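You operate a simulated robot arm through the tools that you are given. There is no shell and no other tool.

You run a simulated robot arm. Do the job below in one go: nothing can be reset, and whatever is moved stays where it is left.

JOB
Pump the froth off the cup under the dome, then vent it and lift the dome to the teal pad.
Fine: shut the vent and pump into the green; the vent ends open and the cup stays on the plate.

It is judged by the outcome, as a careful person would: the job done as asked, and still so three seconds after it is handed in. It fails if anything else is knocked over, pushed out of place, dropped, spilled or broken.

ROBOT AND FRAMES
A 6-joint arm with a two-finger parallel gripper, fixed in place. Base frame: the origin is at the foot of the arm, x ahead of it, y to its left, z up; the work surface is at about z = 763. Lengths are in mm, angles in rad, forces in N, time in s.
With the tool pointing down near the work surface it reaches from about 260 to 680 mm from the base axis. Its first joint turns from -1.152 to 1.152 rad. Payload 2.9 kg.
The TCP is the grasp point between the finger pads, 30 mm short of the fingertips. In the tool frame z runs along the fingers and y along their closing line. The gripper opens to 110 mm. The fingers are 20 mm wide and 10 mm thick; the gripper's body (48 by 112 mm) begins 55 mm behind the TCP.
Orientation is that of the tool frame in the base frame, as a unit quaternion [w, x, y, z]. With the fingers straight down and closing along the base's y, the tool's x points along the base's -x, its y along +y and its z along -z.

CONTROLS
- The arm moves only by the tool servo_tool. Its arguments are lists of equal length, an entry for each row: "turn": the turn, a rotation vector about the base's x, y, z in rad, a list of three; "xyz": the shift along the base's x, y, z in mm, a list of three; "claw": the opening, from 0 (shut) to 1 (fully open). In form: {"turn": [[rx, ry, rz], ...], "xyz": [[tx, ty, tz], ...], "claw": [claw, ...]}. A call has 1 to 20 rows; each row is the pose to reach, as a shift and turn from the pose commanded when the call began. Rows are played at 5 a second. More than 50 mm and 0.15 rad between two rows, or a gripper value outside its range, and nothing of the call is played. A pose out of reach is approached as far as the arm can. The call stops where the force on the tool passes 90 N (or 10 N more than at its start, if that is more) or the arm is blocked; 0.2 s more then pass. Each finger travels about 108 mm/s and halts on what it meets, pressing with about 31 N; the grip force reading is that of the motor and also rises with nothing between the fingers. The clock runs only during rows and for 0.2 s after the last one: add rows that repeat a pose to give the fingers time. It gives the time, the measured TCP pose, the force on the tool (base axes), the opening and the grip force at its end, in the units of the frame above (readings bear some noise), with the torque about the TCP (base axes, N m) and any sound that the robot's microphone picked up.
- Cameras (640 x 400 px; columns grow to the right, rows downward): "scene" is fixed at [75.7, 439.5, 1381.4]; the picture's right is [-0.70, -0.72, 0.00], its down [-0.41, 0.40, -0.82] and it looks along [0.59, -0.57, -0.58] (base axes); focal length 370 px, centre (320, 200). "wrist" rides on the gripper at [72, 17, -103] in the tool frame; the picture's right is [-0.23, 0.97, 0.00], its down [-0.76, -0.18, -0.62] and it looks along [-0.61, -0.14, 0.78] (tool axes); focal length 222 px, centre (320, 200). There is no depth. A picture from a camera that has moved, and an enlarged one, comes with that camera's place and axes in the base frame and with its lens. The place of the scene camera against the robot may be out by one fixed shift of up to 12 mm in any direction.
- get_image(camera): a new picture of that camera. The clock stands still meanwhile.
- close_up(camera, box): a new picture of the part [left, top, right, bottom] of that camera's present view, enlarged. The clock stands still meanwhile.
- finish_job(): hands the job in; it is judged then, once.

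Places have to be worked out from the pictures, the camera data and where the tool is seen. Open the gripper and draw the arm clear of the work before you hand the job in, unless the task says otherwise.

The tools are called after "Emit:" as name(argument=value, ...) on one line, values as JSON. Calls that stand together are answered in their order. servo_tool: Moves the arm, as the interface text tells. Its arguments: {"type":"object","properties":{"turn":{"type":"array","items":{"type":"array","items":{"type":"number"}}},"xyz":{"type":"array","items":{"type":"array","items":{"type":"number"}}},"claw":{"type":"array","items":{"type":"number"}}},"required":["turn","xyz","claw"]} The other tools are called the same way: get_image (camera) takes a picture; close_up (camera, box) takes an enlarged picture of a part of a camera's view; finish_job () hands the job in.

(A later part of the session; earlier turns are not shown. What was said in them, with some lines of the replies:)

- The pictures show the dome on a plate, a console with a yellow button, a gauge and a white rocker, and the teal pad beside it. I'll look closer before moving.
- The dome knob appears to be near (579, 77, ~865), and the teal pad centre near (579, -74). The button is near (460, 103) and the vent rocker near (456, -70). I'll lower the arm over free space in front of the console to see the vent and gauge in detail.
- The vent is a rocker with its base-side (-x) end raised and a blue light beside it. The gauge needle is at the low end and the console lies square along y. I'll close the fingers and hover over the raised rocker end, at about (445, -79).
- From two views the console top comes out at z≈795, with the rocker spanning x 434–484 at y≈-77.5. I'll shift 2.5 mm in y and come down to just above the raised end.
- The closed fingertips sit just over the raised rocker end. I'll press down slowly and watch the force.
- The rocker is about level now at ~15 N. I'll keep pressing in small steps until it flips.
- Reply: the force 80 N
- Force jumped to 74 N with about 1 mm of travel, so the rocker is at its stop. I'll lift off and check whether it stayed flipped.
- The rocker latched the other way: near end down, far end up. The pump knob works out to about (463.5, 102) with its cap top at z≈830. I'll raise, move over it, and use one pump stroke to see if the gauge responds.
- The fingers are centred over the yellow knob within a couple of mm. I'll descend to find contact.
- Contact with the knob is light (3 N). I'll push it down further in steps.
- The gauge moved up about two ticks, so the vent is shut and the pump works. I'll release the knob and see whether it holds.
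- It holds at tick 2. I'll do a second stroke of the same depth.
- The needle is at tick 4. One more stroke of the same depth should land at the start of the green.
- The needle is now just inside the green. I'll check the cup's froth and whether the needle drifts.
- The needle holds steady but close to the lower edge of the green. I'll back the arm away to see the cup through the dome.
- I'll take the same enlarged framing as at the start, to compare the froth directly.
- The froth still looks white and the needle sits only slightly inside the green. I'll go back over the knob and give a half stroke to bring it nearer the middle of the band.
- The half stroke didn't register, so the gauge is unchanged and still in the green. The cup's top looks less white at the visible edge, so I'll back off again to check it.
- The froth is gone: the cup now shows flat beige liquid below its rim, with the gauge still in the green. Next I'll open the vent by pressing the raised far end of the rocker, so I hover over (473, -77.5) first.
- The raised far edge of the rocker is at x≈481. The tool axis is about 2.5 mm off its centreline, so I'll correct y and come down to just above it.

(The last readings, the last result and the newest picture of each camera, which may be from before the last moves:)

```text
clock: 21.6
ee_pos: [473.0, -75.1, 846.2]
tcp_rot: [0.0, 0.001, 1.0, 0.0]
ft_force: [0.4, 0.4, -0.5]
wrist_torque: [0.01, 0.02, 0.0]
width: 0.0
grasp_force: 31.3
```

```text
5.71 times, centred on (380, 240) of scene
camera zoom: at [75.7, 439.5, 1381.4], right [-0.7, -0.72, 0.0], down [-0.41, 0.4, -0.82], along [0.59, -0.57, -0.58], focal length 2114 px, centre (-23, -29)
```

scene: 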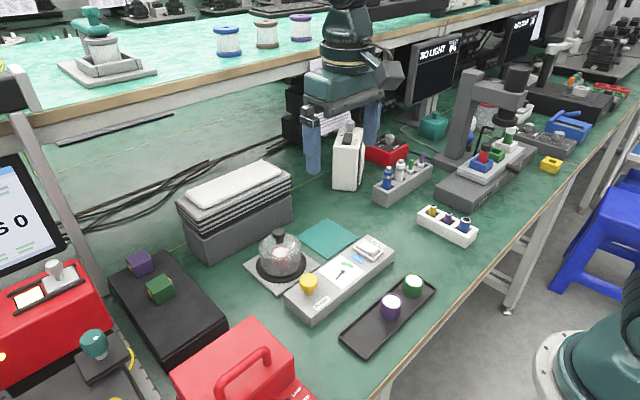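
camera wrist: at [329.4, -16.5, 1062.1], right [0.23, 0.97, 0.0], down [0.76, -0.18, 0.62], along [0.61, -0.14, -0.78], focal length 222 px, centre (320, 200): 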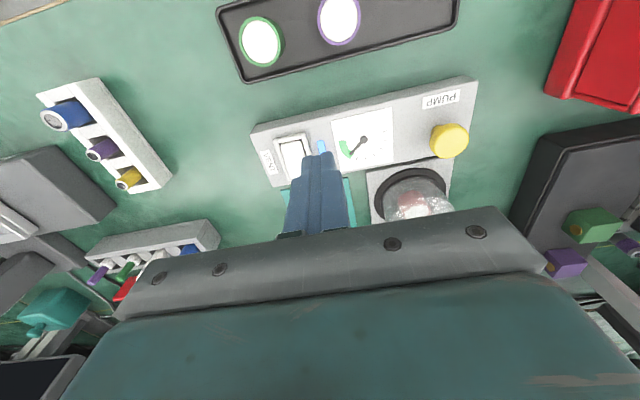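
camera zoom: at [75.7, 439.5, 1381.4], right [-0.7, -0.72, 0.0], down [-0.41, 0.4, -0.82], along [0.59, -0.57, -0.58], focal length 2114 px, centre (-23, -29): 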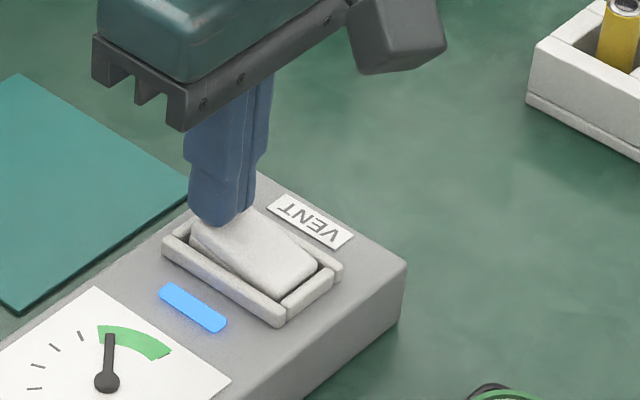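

The fingertips are centred over the raised far end. I'll press down as before.

Emit:
servo_tool(turn=[[0, 0, 0], [0, 0, 0], [0, 0, 0], [0, 0, 0]], xyz=[[0, 0, -2.5], [0, 0, -5], [0, 0, -7.5], [0, 0, -9]], claw=[0, 0, 0, 0])

Emit:
close_up(camera="scene", box=[330, 205, 430, 275])

```text
clock: 22.6
ee_pos: [472.4, -76.1, 840.2]
tcp_rot: [0.0, 0.001, 1.0, 0.0]
ft_force: [-0.9, 1.3, 4.1]
wrist_torque: [0.0, 0.03, -0.04]
width: 0.0
grasp_force: 30.7
```

```text
5.71 times, centred on (380, 240) of scene
camera zoom: at [75.6, 439.5, 1381.4], right [-0.7, -0.72, 0.0], down [-0.41, 0.4, -0.82], along [0.59, -0.57, -0.58], focal length 2114 px, centre (-23, -29)
```

zoom: 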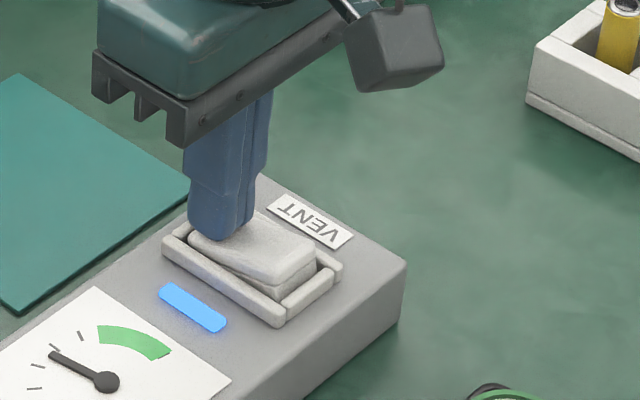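

The rocker flipped and the needle is falling. I'll lift off and confirm the rocker stays open and the gauge drops to zero.

Emit:
servo_tool(turn=[[0, 0, 0], [0, 0, 0], [0, 0, 0], [0, 0, 0], [0, 0, 0], [0, 0, 0]], xyz=[[0, 0, 5], [0, 0, 25], [0, 0, 50], [-20, 0, 80], [-40, 0, 100], [-40, 0, 100]], claw=[0, 0, 0, 0, 0, 0])

Emit:
close_up(camera="scene", box=[230, 200, 410, 330])

Emit:
get_image(camera="wrist")

```text
clock: 24.0
ee_pos: [432.2, -74.2, 938.7]
tcp_rot: [0.0, 0.0, 1.0, -0.001]
ft_force: [0.1, -0.2, 0.5]
wrist_torque: [-0.02, 0.0, 0.02]
width: 0.0
grasp_force: 31.0
```

```text
3.08 times, centred on (320, 265) of scene
camera zoom: at [75.7, 439.5, 1381.4], right [-0.7, -0.72, 0.0], down [-0.41, 0.4, -0.82], along [0.59, -0.57, -0.58], focal length 1139 px, centre (320, 0)
```

zoom: 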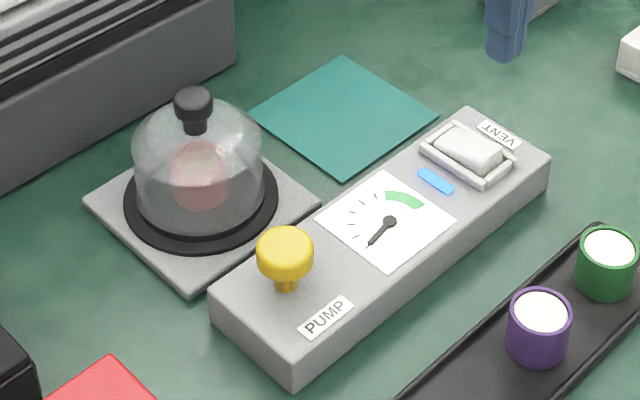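

```text
taken
camera wrist: at [360.3, -56.8, 1042.6], right [0.23, 0.97, 0.0], down [0.76, -0.18, 0.62], along [0.61, -0.14, -0.78], focal length 222 px, centre (320, 200)
```

wrist: 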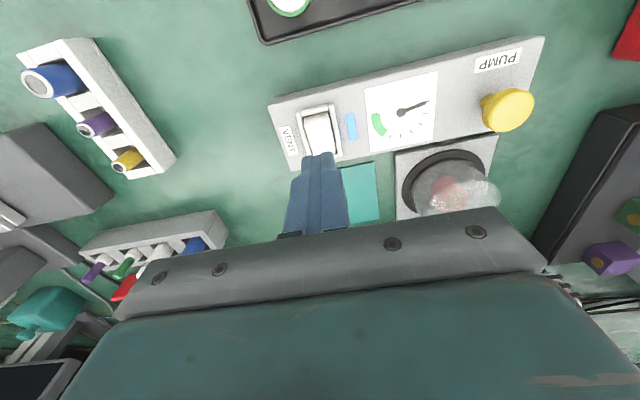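

The vent is open, the gauge is back at zero and the froth is gone. Next I'll hover in front of the dome to measure the knob and the pad accurately.

Emit:
servo_tool(turn=[[0, 0, 0], [0, 0, 0], [0, 0, 0], [0, 0, 0], [0, 0, 0]], xyz=[[0, 20, 22], [20, 55, 22], [45, 90, 22], [67, 114, 22], [67, 114, 22]], claw=[0, 0, 0, 0, 0])

Emit:
get_image(camera="wrist")

Emit:
close_up(camera="wrist", box=[200, 100, 440, 240])

```text
clock: 25.2
ee_pos: [503.6, 39.5, 958.0]
tcp_rot: [0.0, -0.001, 1.0, 0.0]
ft_force: [0.1, -0.3, -0.4]
wrist_torque: [-0.04, 0.02, 0.0]
width: 0.0
grasp_force: 30.7
```

```text
taken
camera wrist: at [430.3, 57.5, 1061.8], right [0.23, 0.97, 0.0], down [0.76, -0.18, 0.62], along [0.61, -0.14, -0.78], focal length 222 px, centre (320, 200)
```

wrist: 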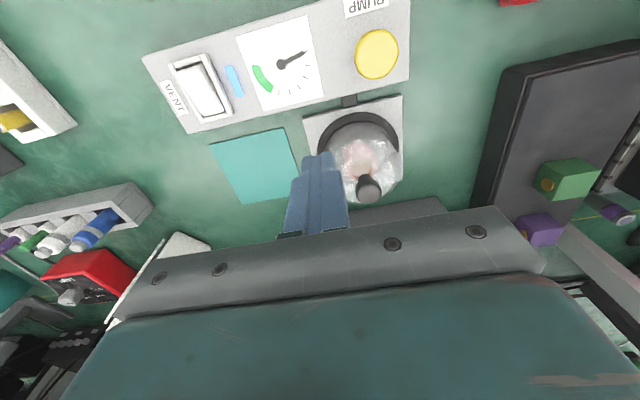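

```text
2.67 times, centred on (320, 170) of wrist
camera zoom: at [430.3, 57.5, 1061.8], right [0.23, 0.97, 0.0], down [0.76, -0.18, 0.62], along [0.61, -0.14, -0.78], focal length 592 px, centre (320, 280)
```

zoom: 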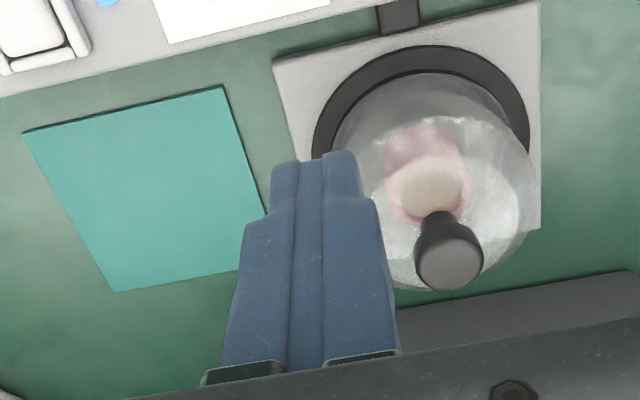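

The knob and pad are both visible, but these two viewing angles give a poor height. I'll move over the dome with the tips well above it (tips z≈930) and the fingers half open, for a second look.

Emit:
servo_tool(turn=[[0, 0, 0], [0, 0, 0], [0, 0, 0], [0, 0, 0]], xyz=[[27, 13, 0], [54, 26, 0], [80, 38, 0], [80, 38, 0]], claw=[0.55, 0.55, 0.55, 0.55])

Emit:
get_image(camera="wrist")

Emit:
close_up(camera="wrist", box=[200, 60, 440, 220])

Emit:
close_up(camera="scene", box=[230, 170, 390, 290])

```text
clock: 26.2
ee_pos: [583.4, 76.0, 958.7]
tcp_rot: [0.0, -0.001, 1.0, 0.0]
ft_force: [-1.1, -0.3, -0.4]
wrist_torque: [-0.03, -0.01, 0.0]
width: 60.4
grasp_force: 0.1
```

```text
taken
camera wrist: at [510.2, 95.1, 1062.7], right [0.23, 0.97, 0.0], down [0.76, -0.18, 0.62], along [0.61, -0.14, -0.78], focal length 222 px, centre (320, 200)
```

wrist: 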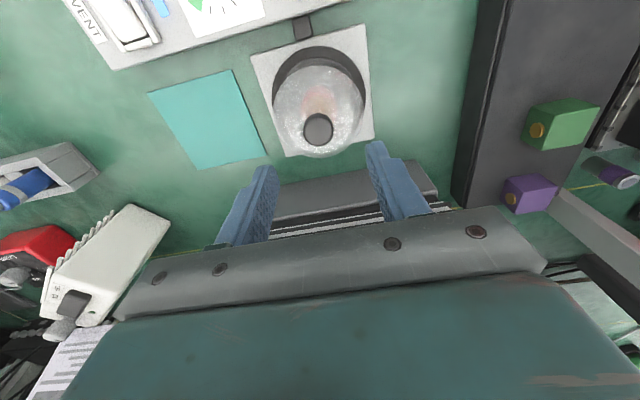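

```text
2.50 times, centred on (320, 140) of wrist
camera zoom: at [510.2, 95.1, 1062.7], right [0.23, 0.97, 0.0], down [0.76, -0.18, 0.62], along [0.61, -0.14, -0.78], focal length 555 px, centre (320, 350)
```

zoom: 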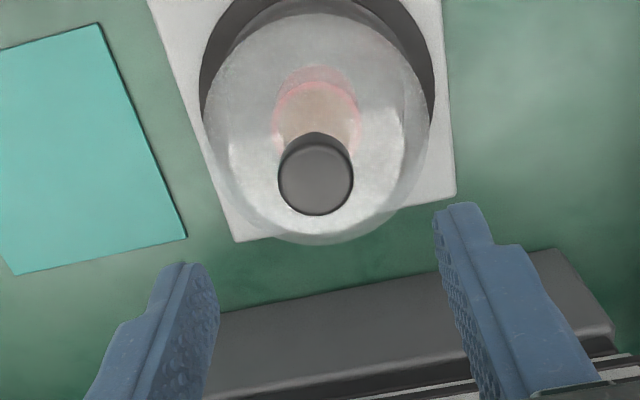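

```text
3.33 times, centred on (310, 230) of scene
camera zoom: at [75.7, 439.5, 1381.4], right [-0.7, -0.72, 0.0], down [-0.41, 0.4, -0.82], along [0.59, -0.57, -0.58], focal length 1233 px, centre (353, 100)
```

zoom: 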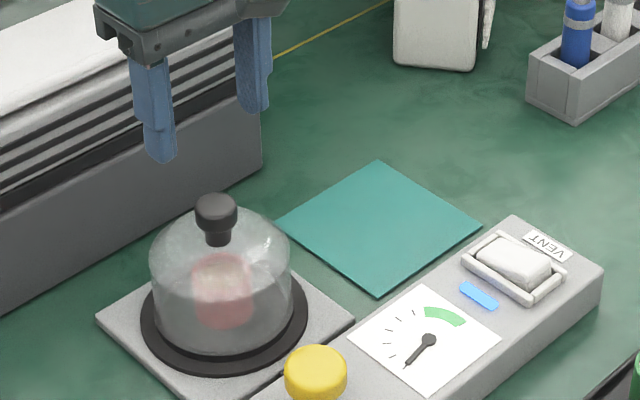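

Two overlapping views give the knob top at about (585, 76.5, 867), cap ⌀ ≈27 mm and ≈13 mm tall on a thinner stem. I'll correct by +2/-2 mm and descend until the open fingers straddle the top of the knob, then look again.

Emit:
servo_tool(turn=[[0, 0, 0], [0, 0, 0], [0, 0, 0], [0, 0, 0]], xyz=[[2, -2, -20], [2, -2, -40], [2, -2, -56], [2, -2, -56]], claw=[0.55, 0.55, 0.55, 0.55])

Emit:
close_up(camera="wrist", box=[200, 60, 440, 220])

Emit:
close_up(camera="scene", box=[230, 190, 340, 280])

```text
clock: 27.2
ee_pos: [580.4, 75.6, 904.1]
tcp_rot: [-0.001, 0.0, 1.0, 0.001]
ft_force: [0.4, -0.2, 0.4]
wrist_torque: [0.01, -0.01, -0.02]
width: 60.9
grasp_force: 0.0
```

```text
2.50 times, centred on (320, 140) of wrist
camera zoom: at [509.2, 93.7, 1007.1], right [0.23, 0.97, 0.0], down [0.76, -0.18, 0.62], along [0.61, -0.14, -0.78], focal length 555 px, centre (320, 350)
```

zoom: 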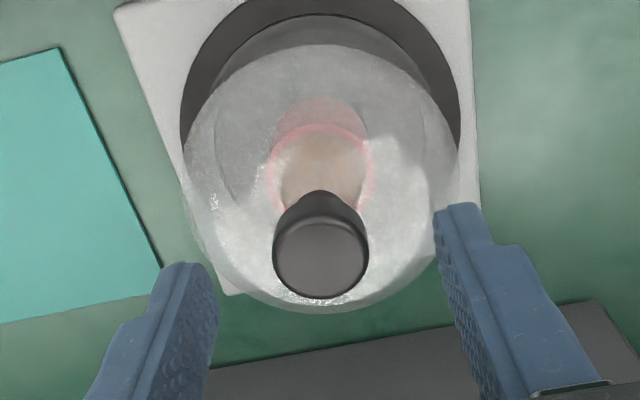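

```text
4.44 times, centred on (285, 235) of scene
camera zoom: at [75.7, 439.5, 1381.4], right [-0.7, -0.72, 0.0], down [-0.41, 0.4, -0.82], along [0.59, -0.57, -0.58], focal length 1645 px, centre (476, 44)
```

zoom: 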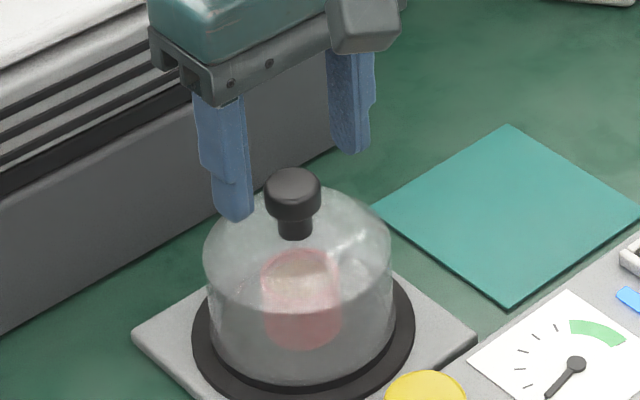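

The knob is nicely between the fingers. I estimate it needs about 3.5 mm more in x, so I'll shift and descend to TCP z≈878, with tips ~5 mm below the cap edge and clear of the glass. I'll check before closing.

Emit:
servo_tool(turn=[[0, 0, 0], [0, 0, 0], [0, 0, 0], [0, 0, 0], [0, 0, 0]], xyz=[[3.5, -0.5, 0], [3.5, -0.5, -10], [3.5, -0.5, -18], [3.5, -0.5, -25], [3.5, -0.5, -25]], claw=[0.55, 0.55, 0.55, 0.55, 0.55])

Emit:
close_up(camera="wrist", box=[200, 60, 440, 220])

Emit:
close_up(camera="scene", box=[230, 190, 340, 280])

```text
clock: 28.4
ee_pos: [585.8, 73.4, 879.7]
tcp_rot: [0.001, 0.0, 1.0, 0.001]
ft_force: [0.2, 0.2, -0.6]
wrist_torque: [0.02, 0.0, 0.0]
width: 60.1
grasp_force: 0.1
```

```text
2.50 times, centred on (320, 140) of wrist
camera zoom: at [513.0, 92.4, 982.7], right [0.23, 0.97, 0.0], down [0.76, -0.18, 0.62], along [0.61, -0.14, -0.78], focal length 555 px, centre (320, 350)
```

zoom: 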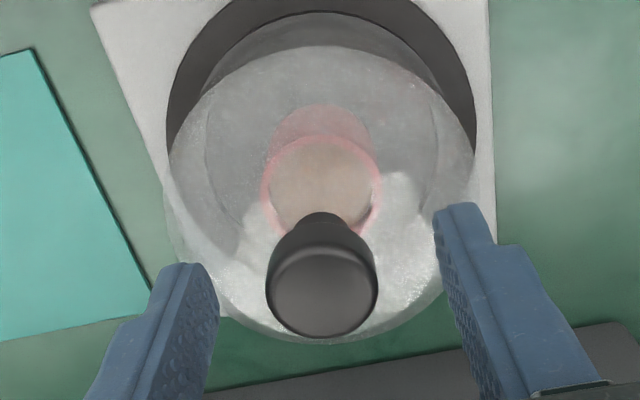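

```text
4.44 times, centred on (285, 235) of scene
camera zoom: at [75.7, 439.5, 1381.4], right [-0.7, -0.72, 0.0], down [-0.41, 0.4, -0.82], along [0.59, -0.57, -0.58], focal length 1645 px, centre (476, 44)
```

zoom: 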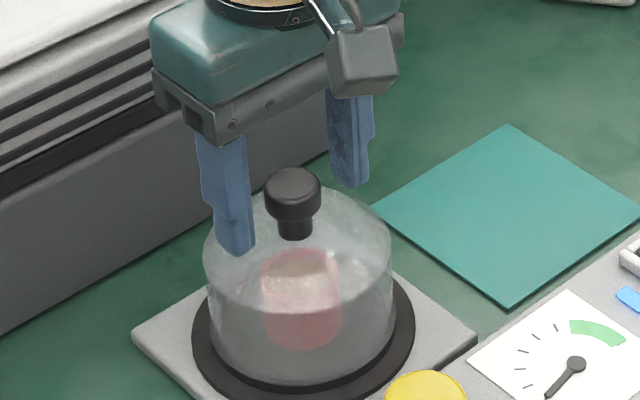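

The knob is centred between the fingers and the tips are above the glass shoulder. I'll close on the knob.

Emit:
servo_tool(turn=[[0, 0, 0], [0, 0, 0], [0, 0, 0], [0, 0, 0], [0, 0, 0]], xyz=[[0, 0, 0], [0, 0, 0], [0, 0, 0], [0, 0, 0], [0, 0, 0]], claw=[0.4, 0.32, 0.27, 0, 0])

Emit:
close_up(camera="scene", box=[230, 190, 340, 280])

Emit:
close_up(camera="wrist", box=[200, 60, 440, 220])

```text
clock: 29.6
ee_pos: [585.7, 74.3, 879.3]
tcp_rot: [0.001, 0.0, 1.0, 0.001]
ft_force: [-0.2, 1.0, -0.3]
wrist_torque: [0.0, -0.01, 0.04]
width: 27.1
grasp_force: 31.3
```

```text
4.44 times, centred on (285, 235) of scene
camera zoom: at [75.7, 439.5, 1381.4], right [-0.7, -0.72, 0.0], down [-0.41, 0.4, -0.82], along [0.59, -0.57, -0.58], focal length 1645 px, centre (476, 44)
```

zoom: 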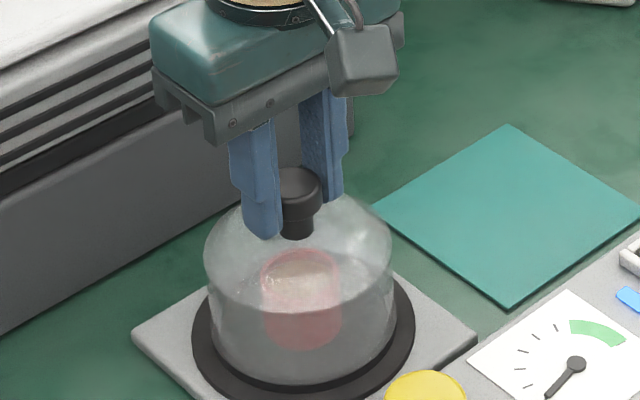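

```text
2.50 times, centred on (320, 140) of wrist
camera zoom: at [513.0, 92.4, 982.9], right [0.23, 0.97, 0.0], down [0.76, -0.18, 0.62], along [0.61, -0.14, -0.78], focal length 555 px, centre (320, 350)
```

zoom: 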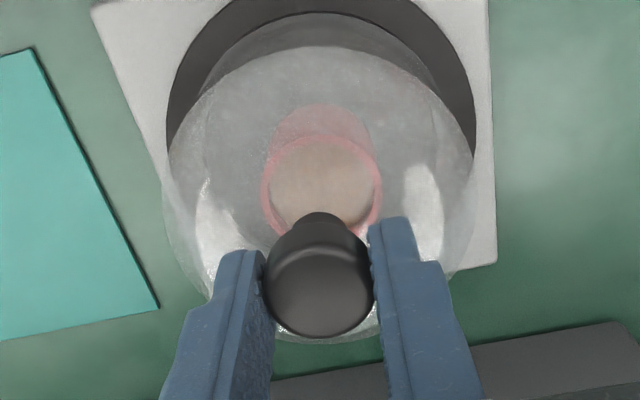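

Gripped at 27.1 mm with a full grip and no dome shift. I'll lift gently by a few mm and check the load.

Emit:
servo_tool(turn=[[0, 0, 0], [0, 0, 0], [0, 0, 0], [0, 0, 0]], xyz=[[0, 0, 2], [0, 0, 5], [0, 0, 8], [0, 0, 8]], claw=[0, 0, 0, 0])

Emit:
close_up(camera="scene", box=[230, 190, 340, 290])

```text
clock: 30.6
ee_pos: [585.8, 75.1, 888.7]
tcp_rot: [0.0, 0.0, 1.0, 0.001]
ft_force: [0.0, 0.2, -1.4]
wrist_torque: [0.01, -0.01, 0.0]
width: 27.0
grasp_force: 31.1
```

```text
4.00 times, centred on (285, 240) of scene
camera zoom: at [75.7, 439.5, 1381.4], right [-0.7, -0.72, 0.0], down [-0.41, 0.4, -0.82], along [0.59, -0.57, -0.58], focal length 1480 px, centre (460, 40)
```

zoom: 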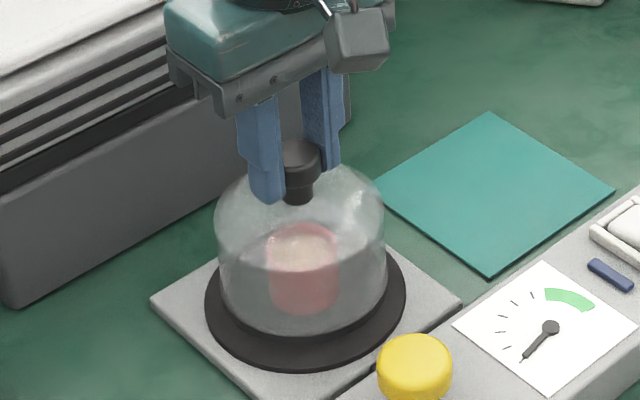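

The dome is off the plate, the cup stays put, and the light went out. I'll continue straight up until it's well clear of the cup.

Emit:
servo_tool(turn=[[0, 0, 0], [0, 0, 0], [0, 0, 0], [0, 0, 0], [0, 0, 0], [0, 0, 0], [0, 0, 0], [0, 0, 0]], xyz=[[0, 0, 10], [0, 0, 25], [0, 0, 40], [0, 0, 55], [0, 0, 70], [0, 0, 85], [0, 0, 95], [0, 0, 95]], claw=[0, 0, 0, 0, 0, 0, 0, 0])

Emit:
get_image(camera="scene")

Emit:
get_image(camera="wrist")

```text
clock: 32.4
ee_pos: [586.0, 74.1, 983.6]
tcp_rot: [0.0, 0.0, 1.0, 0.0]
ft_force: [0.0, 0.0, -1.4]
wrist_torque: [0.03, -0.01, -0.02]
width: 27.0
grasp_force: 31.2
```

```text
taken
```

scene: 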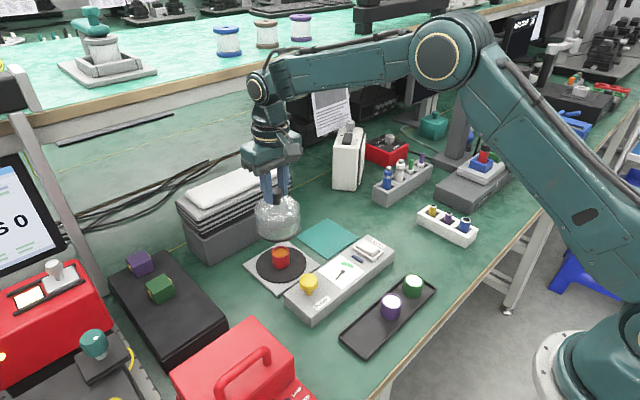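

```text
taken
camera wrist: at [514.0, 91.3, 1086.7], right [0.23, 0.97, 0.0], down [0.76, -0.18, 0.62], along [0.61, -0.14, -0.78], focal length 222 px, centre (320, 200)
```

wrist: 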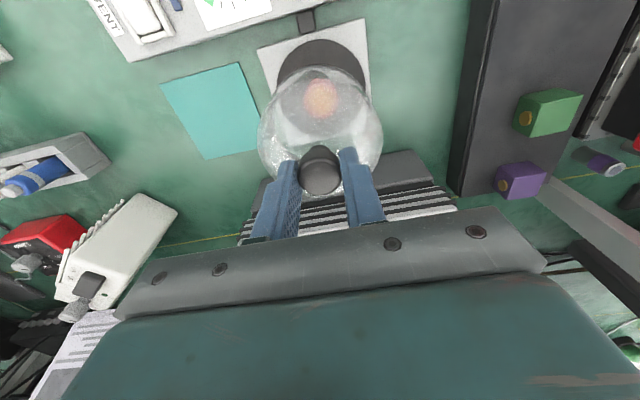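

The dome is clear and the cup is still on the plate. I'll zoom in on the pad from here to fix its centre.

Emit:
close_up(camera="wrist", box=[140, 10, 400, 180])

Emit:
close_up(camera="scene", box=[230, 190, 390, 300])

```text
2.35 times, centred on (270, 95) of wrist
camera zoom: at [514.0, 91.3, 1086.7], right [0.23, 0.97, 0.0], down [0.76, -0.18, 0.62], along [0.61, -0.14, -0.78], focal length 523 px, centre (438, 447)
```

zoom: 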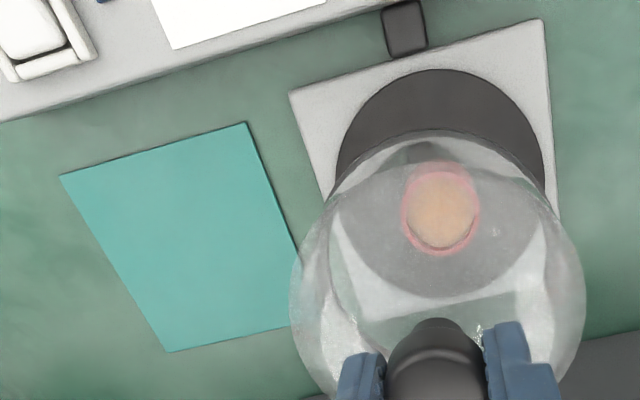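

```text
3.64 times, centred on (310, 245) of scene
camera zoom: at [75.7, 439.5, 1381.4], right [-0.7, -0.72, 0.0], down [-0.41, 0.4, -0.82], along [0.59, -0.57, -0.58], focal length 1346 px, centre (356, 36)
```

zoom: 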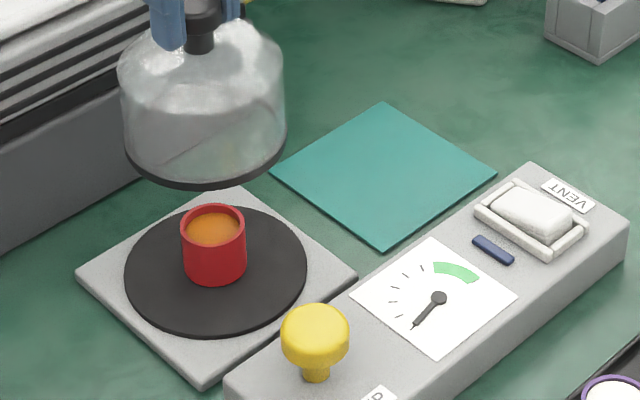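

The pad spans x 528–641 and y -127 to -15, so its centre is near (585, -71). The dome hangs centred at about (585.5, 75), so I'll carry it -146 mm in y at this height.

Emit:
servo_tool(turn=[[0, 0, 0], [0, 0, 0], [0, 0, 0], [0, 0, 0], [0, 0, 0], [0, 0, 0], [0, 0, 0], [0, 0, 0], [0, 0, 0], [0, 0, 0]], xyz=[[0, -10, 0], [0, -28, 0], [0, -46, 0], [0, -64, 0], [0, -82, 0], [0, -100, 0], [0, -118, 0], [-1, -135, 0], [-1, -146, 0], [-1, -146, 0]], claw=[0, 0, 0, 0, 0, 0, 0, 0, 0, 0])

Emit:
close_up(camera="scene", box=[230, 150, 410, 300])

Emit:
get_image(camera="wrist")

```text
clock: 34.6
ee_pos: [585.5, -71.2, 982.0]
tcp_rot: [0.001, 0.0, 1.0, 0.0]
ft_force: [0.6, -0.6, -1.6]
wrist_torque: [0.04, 0.0, -0.02]
width: 26.9
grasp_force: 30.7
```

```text
2.67 times, centred on (320, 225) of scene
camera zoom: at [75.7, 439.5, 1381.4], right [-0.7, -0.72, 0.0], down [-0.41, 0.4, -0.82], along [0.59, -0.57, -0.58], focal length 987 px, centre (320, 133)
```

zoom: 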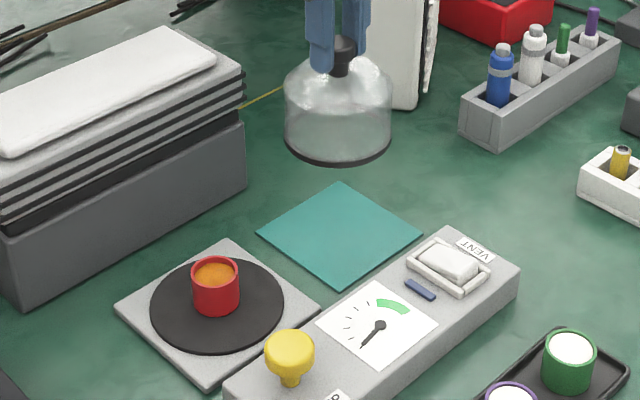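

```text
taken
camera wrist: at [513.4, -53.2, 1086.2], right [0.23, 0.97, 0.0], down [0.76, -0.18, 0.62], along [0.61, -0.14, -0.78], focal length 222 px, centre (320, 200)
```

wrist: 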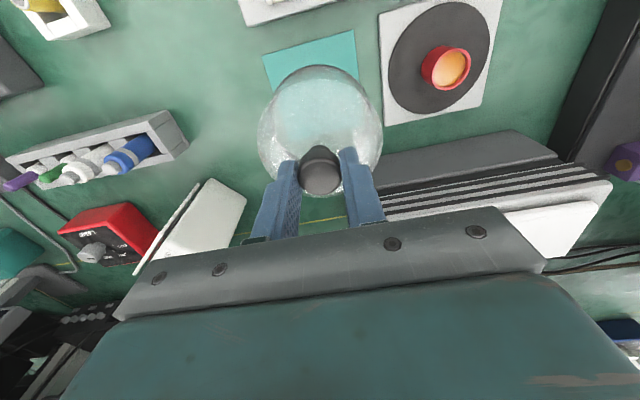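

The dome hangs over the pad with a clear path below. I'll lower it to about 15 mm above the expected touch-down and check.

Emit:
servo_tool(turn=[[0, 0, 0], [0, 0, 0], [0, 0, 0], [0, 0, 0], [0, 0, 0], [0, 0, 0], [0, 0, 0], [0, 0, 0]], xyz=[[0, 0, -12], [0, 0, -27], [0, 0, -42], [0, 0, -57], [0, 0, -72], [0, 0, -86], [0, 0, -96], [0, 0, -96]], claw=[0, 0, 0, 0, 0, 0, 0, 0])

Emit:
close_up(camera="scene", box=[270, 180, 400, 280])

Emit:
close_up(camera="wrist", box=[200, 20, 440, 220])

```text
clock: 36.4
ee_pos: [584.3, -71.2, 885.8]
tcp_rot: [0.0, 0.0, 1.0, 0.0]
ft_force: [-0.2, 0.2, -0.6]
wrist_torque: [0.0, 0.02, -0.01]
width: 27.1
grasp_force: 31.1
```

```text
4.00 times, centred on (335, 230) of scene
camera zoom: at [75.7, 439.5, 1381.4], right [-0.7, -0.72, 0.0], down [-0.41, 0.4, -0.82], along [0.59, -0.57, -0.58], focal length 1480 px, centre (260, 80)
```

zoom: 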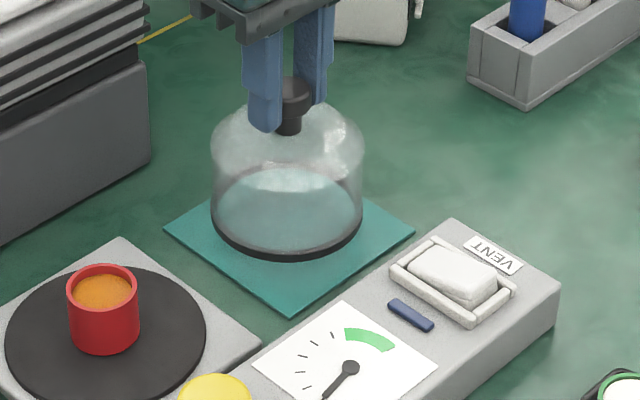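

```text
2.00 times, centred on (320, 120) of wrist
camera zoom: at [511.7, -53.4, 988.8], right [0.23, 0.97, 0.0], down [0.76, -0.18, 0.62], along [0.61, -0.14, -0.78], focal length 444 px, centre (320, 360)
```

zoom: 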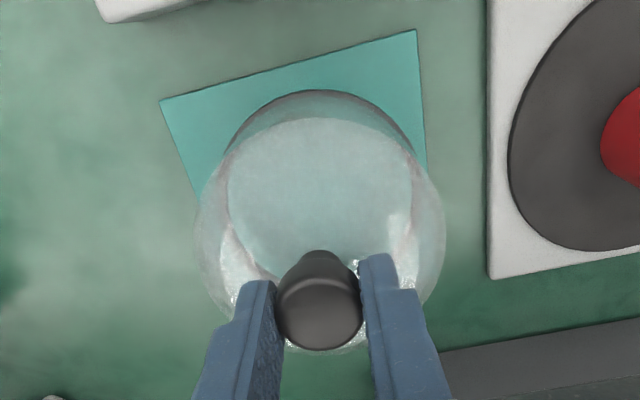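

Both views put the dome within ~2 mm of the pad centre. I'll lower further with a 1.5 mm y trim, then feel for contact in small steps.

Emit:
servo_tool(turn=[[0, 0, 0], [0, 0, 0], [0, 0, 0], [0, 0, 0], [0, 0, 0]], xyz=[[0, -1.5, -4], [0, -1.5, -8], [0, -1.5, -11], [0, -1.5, -13], [0, -1.5, -13]], claw=[0, 0, 0, 0, 0])

Emit:
close_up(camera="scene", box=[270, 200, 400, 280])

```text
clock: 37.6
ee_pos: [583.1, -73.2, 872.4]
tcp_rot: [0.0, 0.0, 1.0, 0.0]
ft_force: [-0.1, -0.5, -1.6]
wrist_torque: [0.0, 0.0, -0.03]
width: 27.2
grasp_force: 30.6
```

```text
4.92 times, centred on (335, 240) of scene
camera zoom: at [75.7, 439.5, 1381.4], right [-0.7, -0.72, 0.0], down [-0.41, 0.4, -0.82], along [0.59, -0.57, -0.58], focal length 1822 px, centre (246, 3)
```

zoom: 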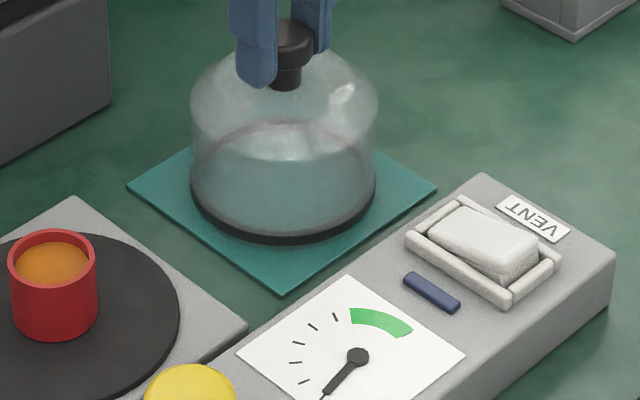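

Still hanging free (-1.6 N). I'll continue down 1 mm per row.

Emit:
servo_tool(turn=[[0, 0, 0], [0, 0, 0], [0, 0, 0], [0, 0, 0]], xyz=[[0, 0, -1], [0, 0, -2], [0, 0, -3], [0, 0, -4]], claw=[0, 0, 0, 0])

```text
clock: 38.6
ee_pos: [584.3, -74.3, 869.7]
tcp_rot: [0.0, 0.0, 1.0, 0.0]
ft_force: [-1.0, 0.3, -1.4]
wrist_torque: [0.0, -0.01, -0.04]
width: 26.9
grasp_force: 31.1
```

No contact yet at z≈869. I'll keep feeling downward.

Emit:
servo_tool(turn=[[0, 0, 0], [0, 0, 0], [0, 0, 0], [0, 0, 0]], xyz=[[0, 0, -0.7], [0, 0, -1.4], [0, 0, -2.1], [0, 0, -2.8]], claw=[0, 0, 0, 0])

Emit:
close_up(camera="scene", box=[290, 220, 370, 270])

```text
clock: 39.6
ee_pos: [584.9, -73.1, 869.1]
tcp_rot: [0.001, 0.0, 1.0, 0.0]
ft_force: [-6.7, 0.8, 17.4]
wrist_torque: [0.03, 0.61, -0.02]
width: 26.8
grasp_force: 30.9
```

```text
8.00 times, centred on (330, 245) of scene
camera zoom: at [75.2, 439.5, 1381.4], right [-0.7, -0.72, 0.0], down [-0.41, 0.4, -0.82], along [0.59, -0.57, -0.58], focal length 2960 px, centre (240, -160)
```

zoom: 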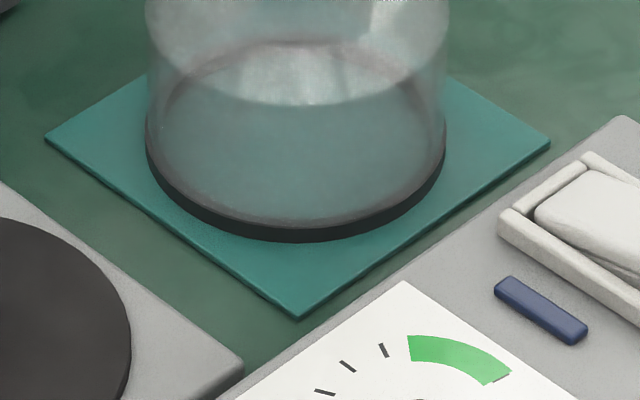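

The dome is down on the pad (17 N). I'll ease up about 1.5 mm to relieve the load before releasing.

Emit:
servo_tool(turn=[[0, 0, 0], [0, 0, 0]], xyz=[[0, 0, 0.8], [0, 0, 1.5]], claw=[0, 0])

```text
clock: 40.2
ee_pos: [584.2, -73.1, 868.2]
tcp_rot: [0.001, -0.001, 1.0, 0.0]
ft_force: [-0.7, 2.0, 7.6]
wrist_torque: [0.04, -0.31, 0.06]
width: 26.7
grasp_force: 31.2
```

Emit:
servo_tool(turn=[[0, 0, 0], [0, 0, 0]], xyz=[[0, 0, 0.4], [0, 0, 0.4]], claw=[0, 0])

```text
clock: 40.8
ee_pos: [583.5, -73.6, 867.9]
tcp_rot: [0.0, 0.0, 1.0, -0.001]
ft_force: [0.5, 0.0, 0.4]
wrist_torque: [-0.01, -0.18, -0.01]
width: 27.1
grasp_force: 31.1
```

The load is now about zero with the dome resting on the pad. I'll open the fingers gently, hold position, then check.

Emit:
servo_tool(turn=[[0, 0, 0], [0, 0, 0], [0, 0, 0], [0, 0, 0]], xyz=[[0, 0, 0], [0, 0, 0], [0, 0, 0], [0, 0, 0]], claw=[0.28, 0.35, 0.5, 0.55])

Emit:
close_up(camera="scene", box=[270, 180, 400, 280])

Emit:
close_up(camera="wrist", box=[200, 20, 440, 220])

```text
clock: 41.8
ee_pos: [584.1, -73.2, 868.6]
tcp_rot: [0.0, 0.0, 1.0, -0.001]
ft_force: [0.7, 0.0, 0.5]
wrist_torque: [-0.04, -0.03, 0.01]
width: 60.8
grasp_force: 0.1
```

```text
4.00 times, centred on (335, 230) of scene
camera zoom: at [75.7, 439.5, 1381.4], right [-0.7, -0.72, 0.0], down [-0.41, 0.4, -0.82], along [0.59, -0.57, -0.58], focal length 1480 px, centre (260, 80)
```

zoom: 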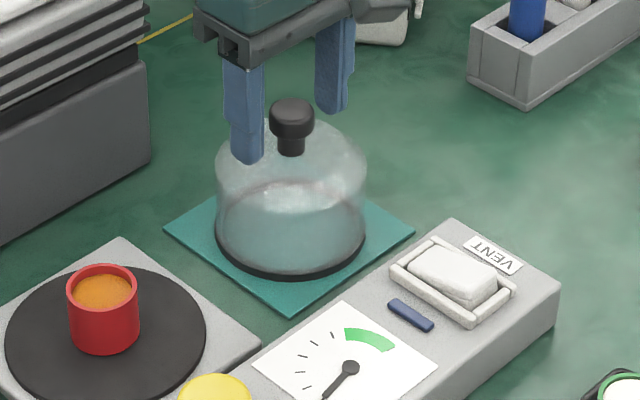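

```text
2.00 times, centred on (320, 120) of wrist
camera zoom: at [511.6, -55.5, 972.8], right [0.23, 0.97, 0.0], down [0.76, -0.18, 0.62], along [0.61, -0.14, -0.78], focal length 444 px, centre (320, 360)
```

zoom: 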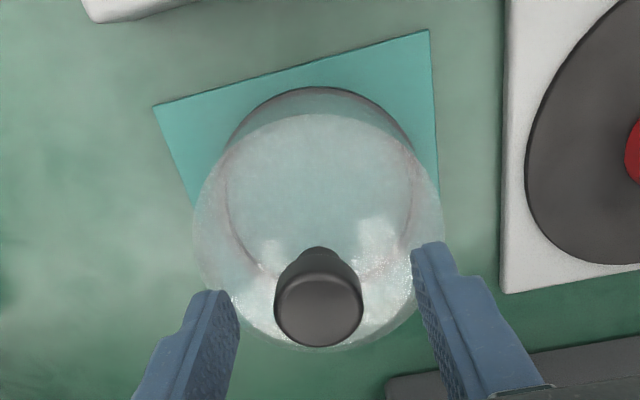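

The dome stands upright on the teal pad and the fingers are clear of the knob. I'll raise straight up and then draw the arm back.

Emit:
servo_tool(turn=[[0, 0, 0], [0, 0, 0], [0, 0, 0], [0, 0, 0], [0, 0, 0], [0, 0, 0], [0, 0, 0], [0, 0, 0], [0, 0, 0]], xyz=[[0, 0, 10], [0, 0, 30], [0, 0, 60], [0, 0, 100], [-20, 10, 135], [-55, 20, 160], [-95, 30, 180], [-135, 40, 200], [-135, 40, 200]], claw=[0.55, 0.55, 0.55, 0.55, 0.7, 1, 1, 1, 1])

Emit:
get_image(camera="scene")

Emit:
close_up(camera="scene", box=[230, 190, 410, 320])

Emit:
get_image(camera="wrist")

```text
clock: 43.8
ee_pos: [449.6, -33.4, 1066.3]
tcp_rot: [0.0, 0.0, 1.0, -0.001]
ft_force: [0.2, 0.2, -0.2]
wrist_torque: [0.03, 0.0, 0.0]
width: 110.1
grasp_force: 0.2
```

```text
taken
```

scene: 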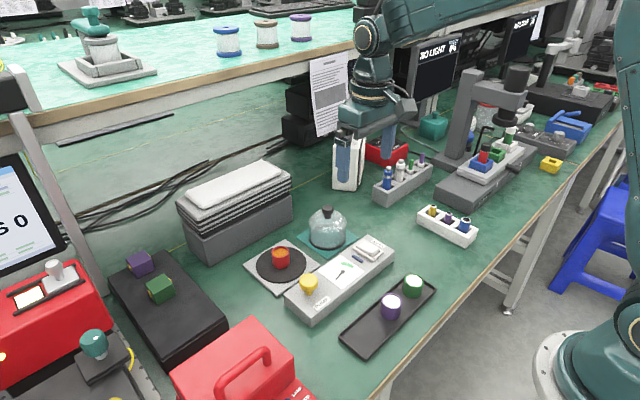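

```text
3.08 times, centred on (320, 255) of scene
camera zoom: at [75.7, 439.5, 1381.4], right [-0.7, -0.72, 0.0], down [-0.41, 0.4, -0.82], along [0.59, -0.57, -0.58], focal length 1139 px, centre (320, 31)
```

zoom: 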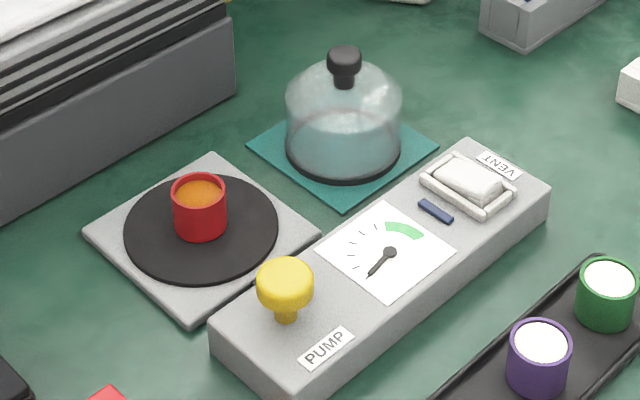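

```text
taken
camera wrist: at [376.7, -15.4, 1169.8], right [0.23, 0.97, 0.0], down [0.76, -0.18, 0.62], along [0.61, -0.14, -0.78], focal length 222 px, centre (320, 200)
```

wrist: 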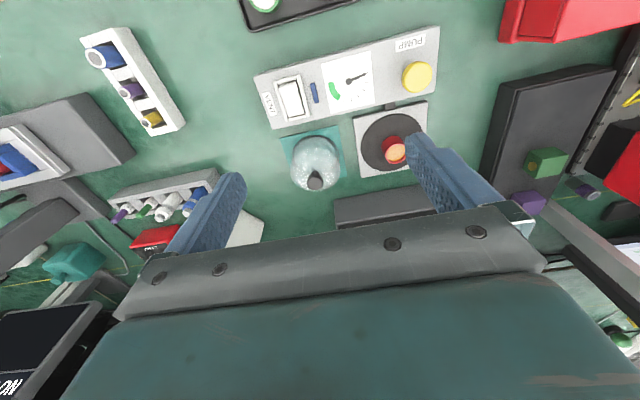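

The froth is gone, the cup is still on the plate, the vent rocker is back open and the gauge reads zero. The dome stands centred on the teal pad, nothing else has moved, and the arm is clear with the gripper open, so I'm handing the job in.

Emit:
finish_job()

```text
The job is handed in.
```

The job is done and handed in: the froth is off the cup, the vent is open, and the dome is standing upright, near the centre of the teal pad.

- **Pumping:** I shut the vent rocker, and three full strokes of the yellow knob brought the needle just inside the lower edge of the green. A shorter fourth press didn't register. The needle held there and the froth collapsed within a few seconds.
- **Venting:** I pressed the rocker back open and the gauge dropped to zero before I touched the dome.
- **Dome and cup:** The cup stayed on the plate while I lifted the dome straight up. The blue light beside the vent went out as the dome left the plate and is still off.

In the last pictures nothing else had moved or spilled. The arm is clear with the gripper open.
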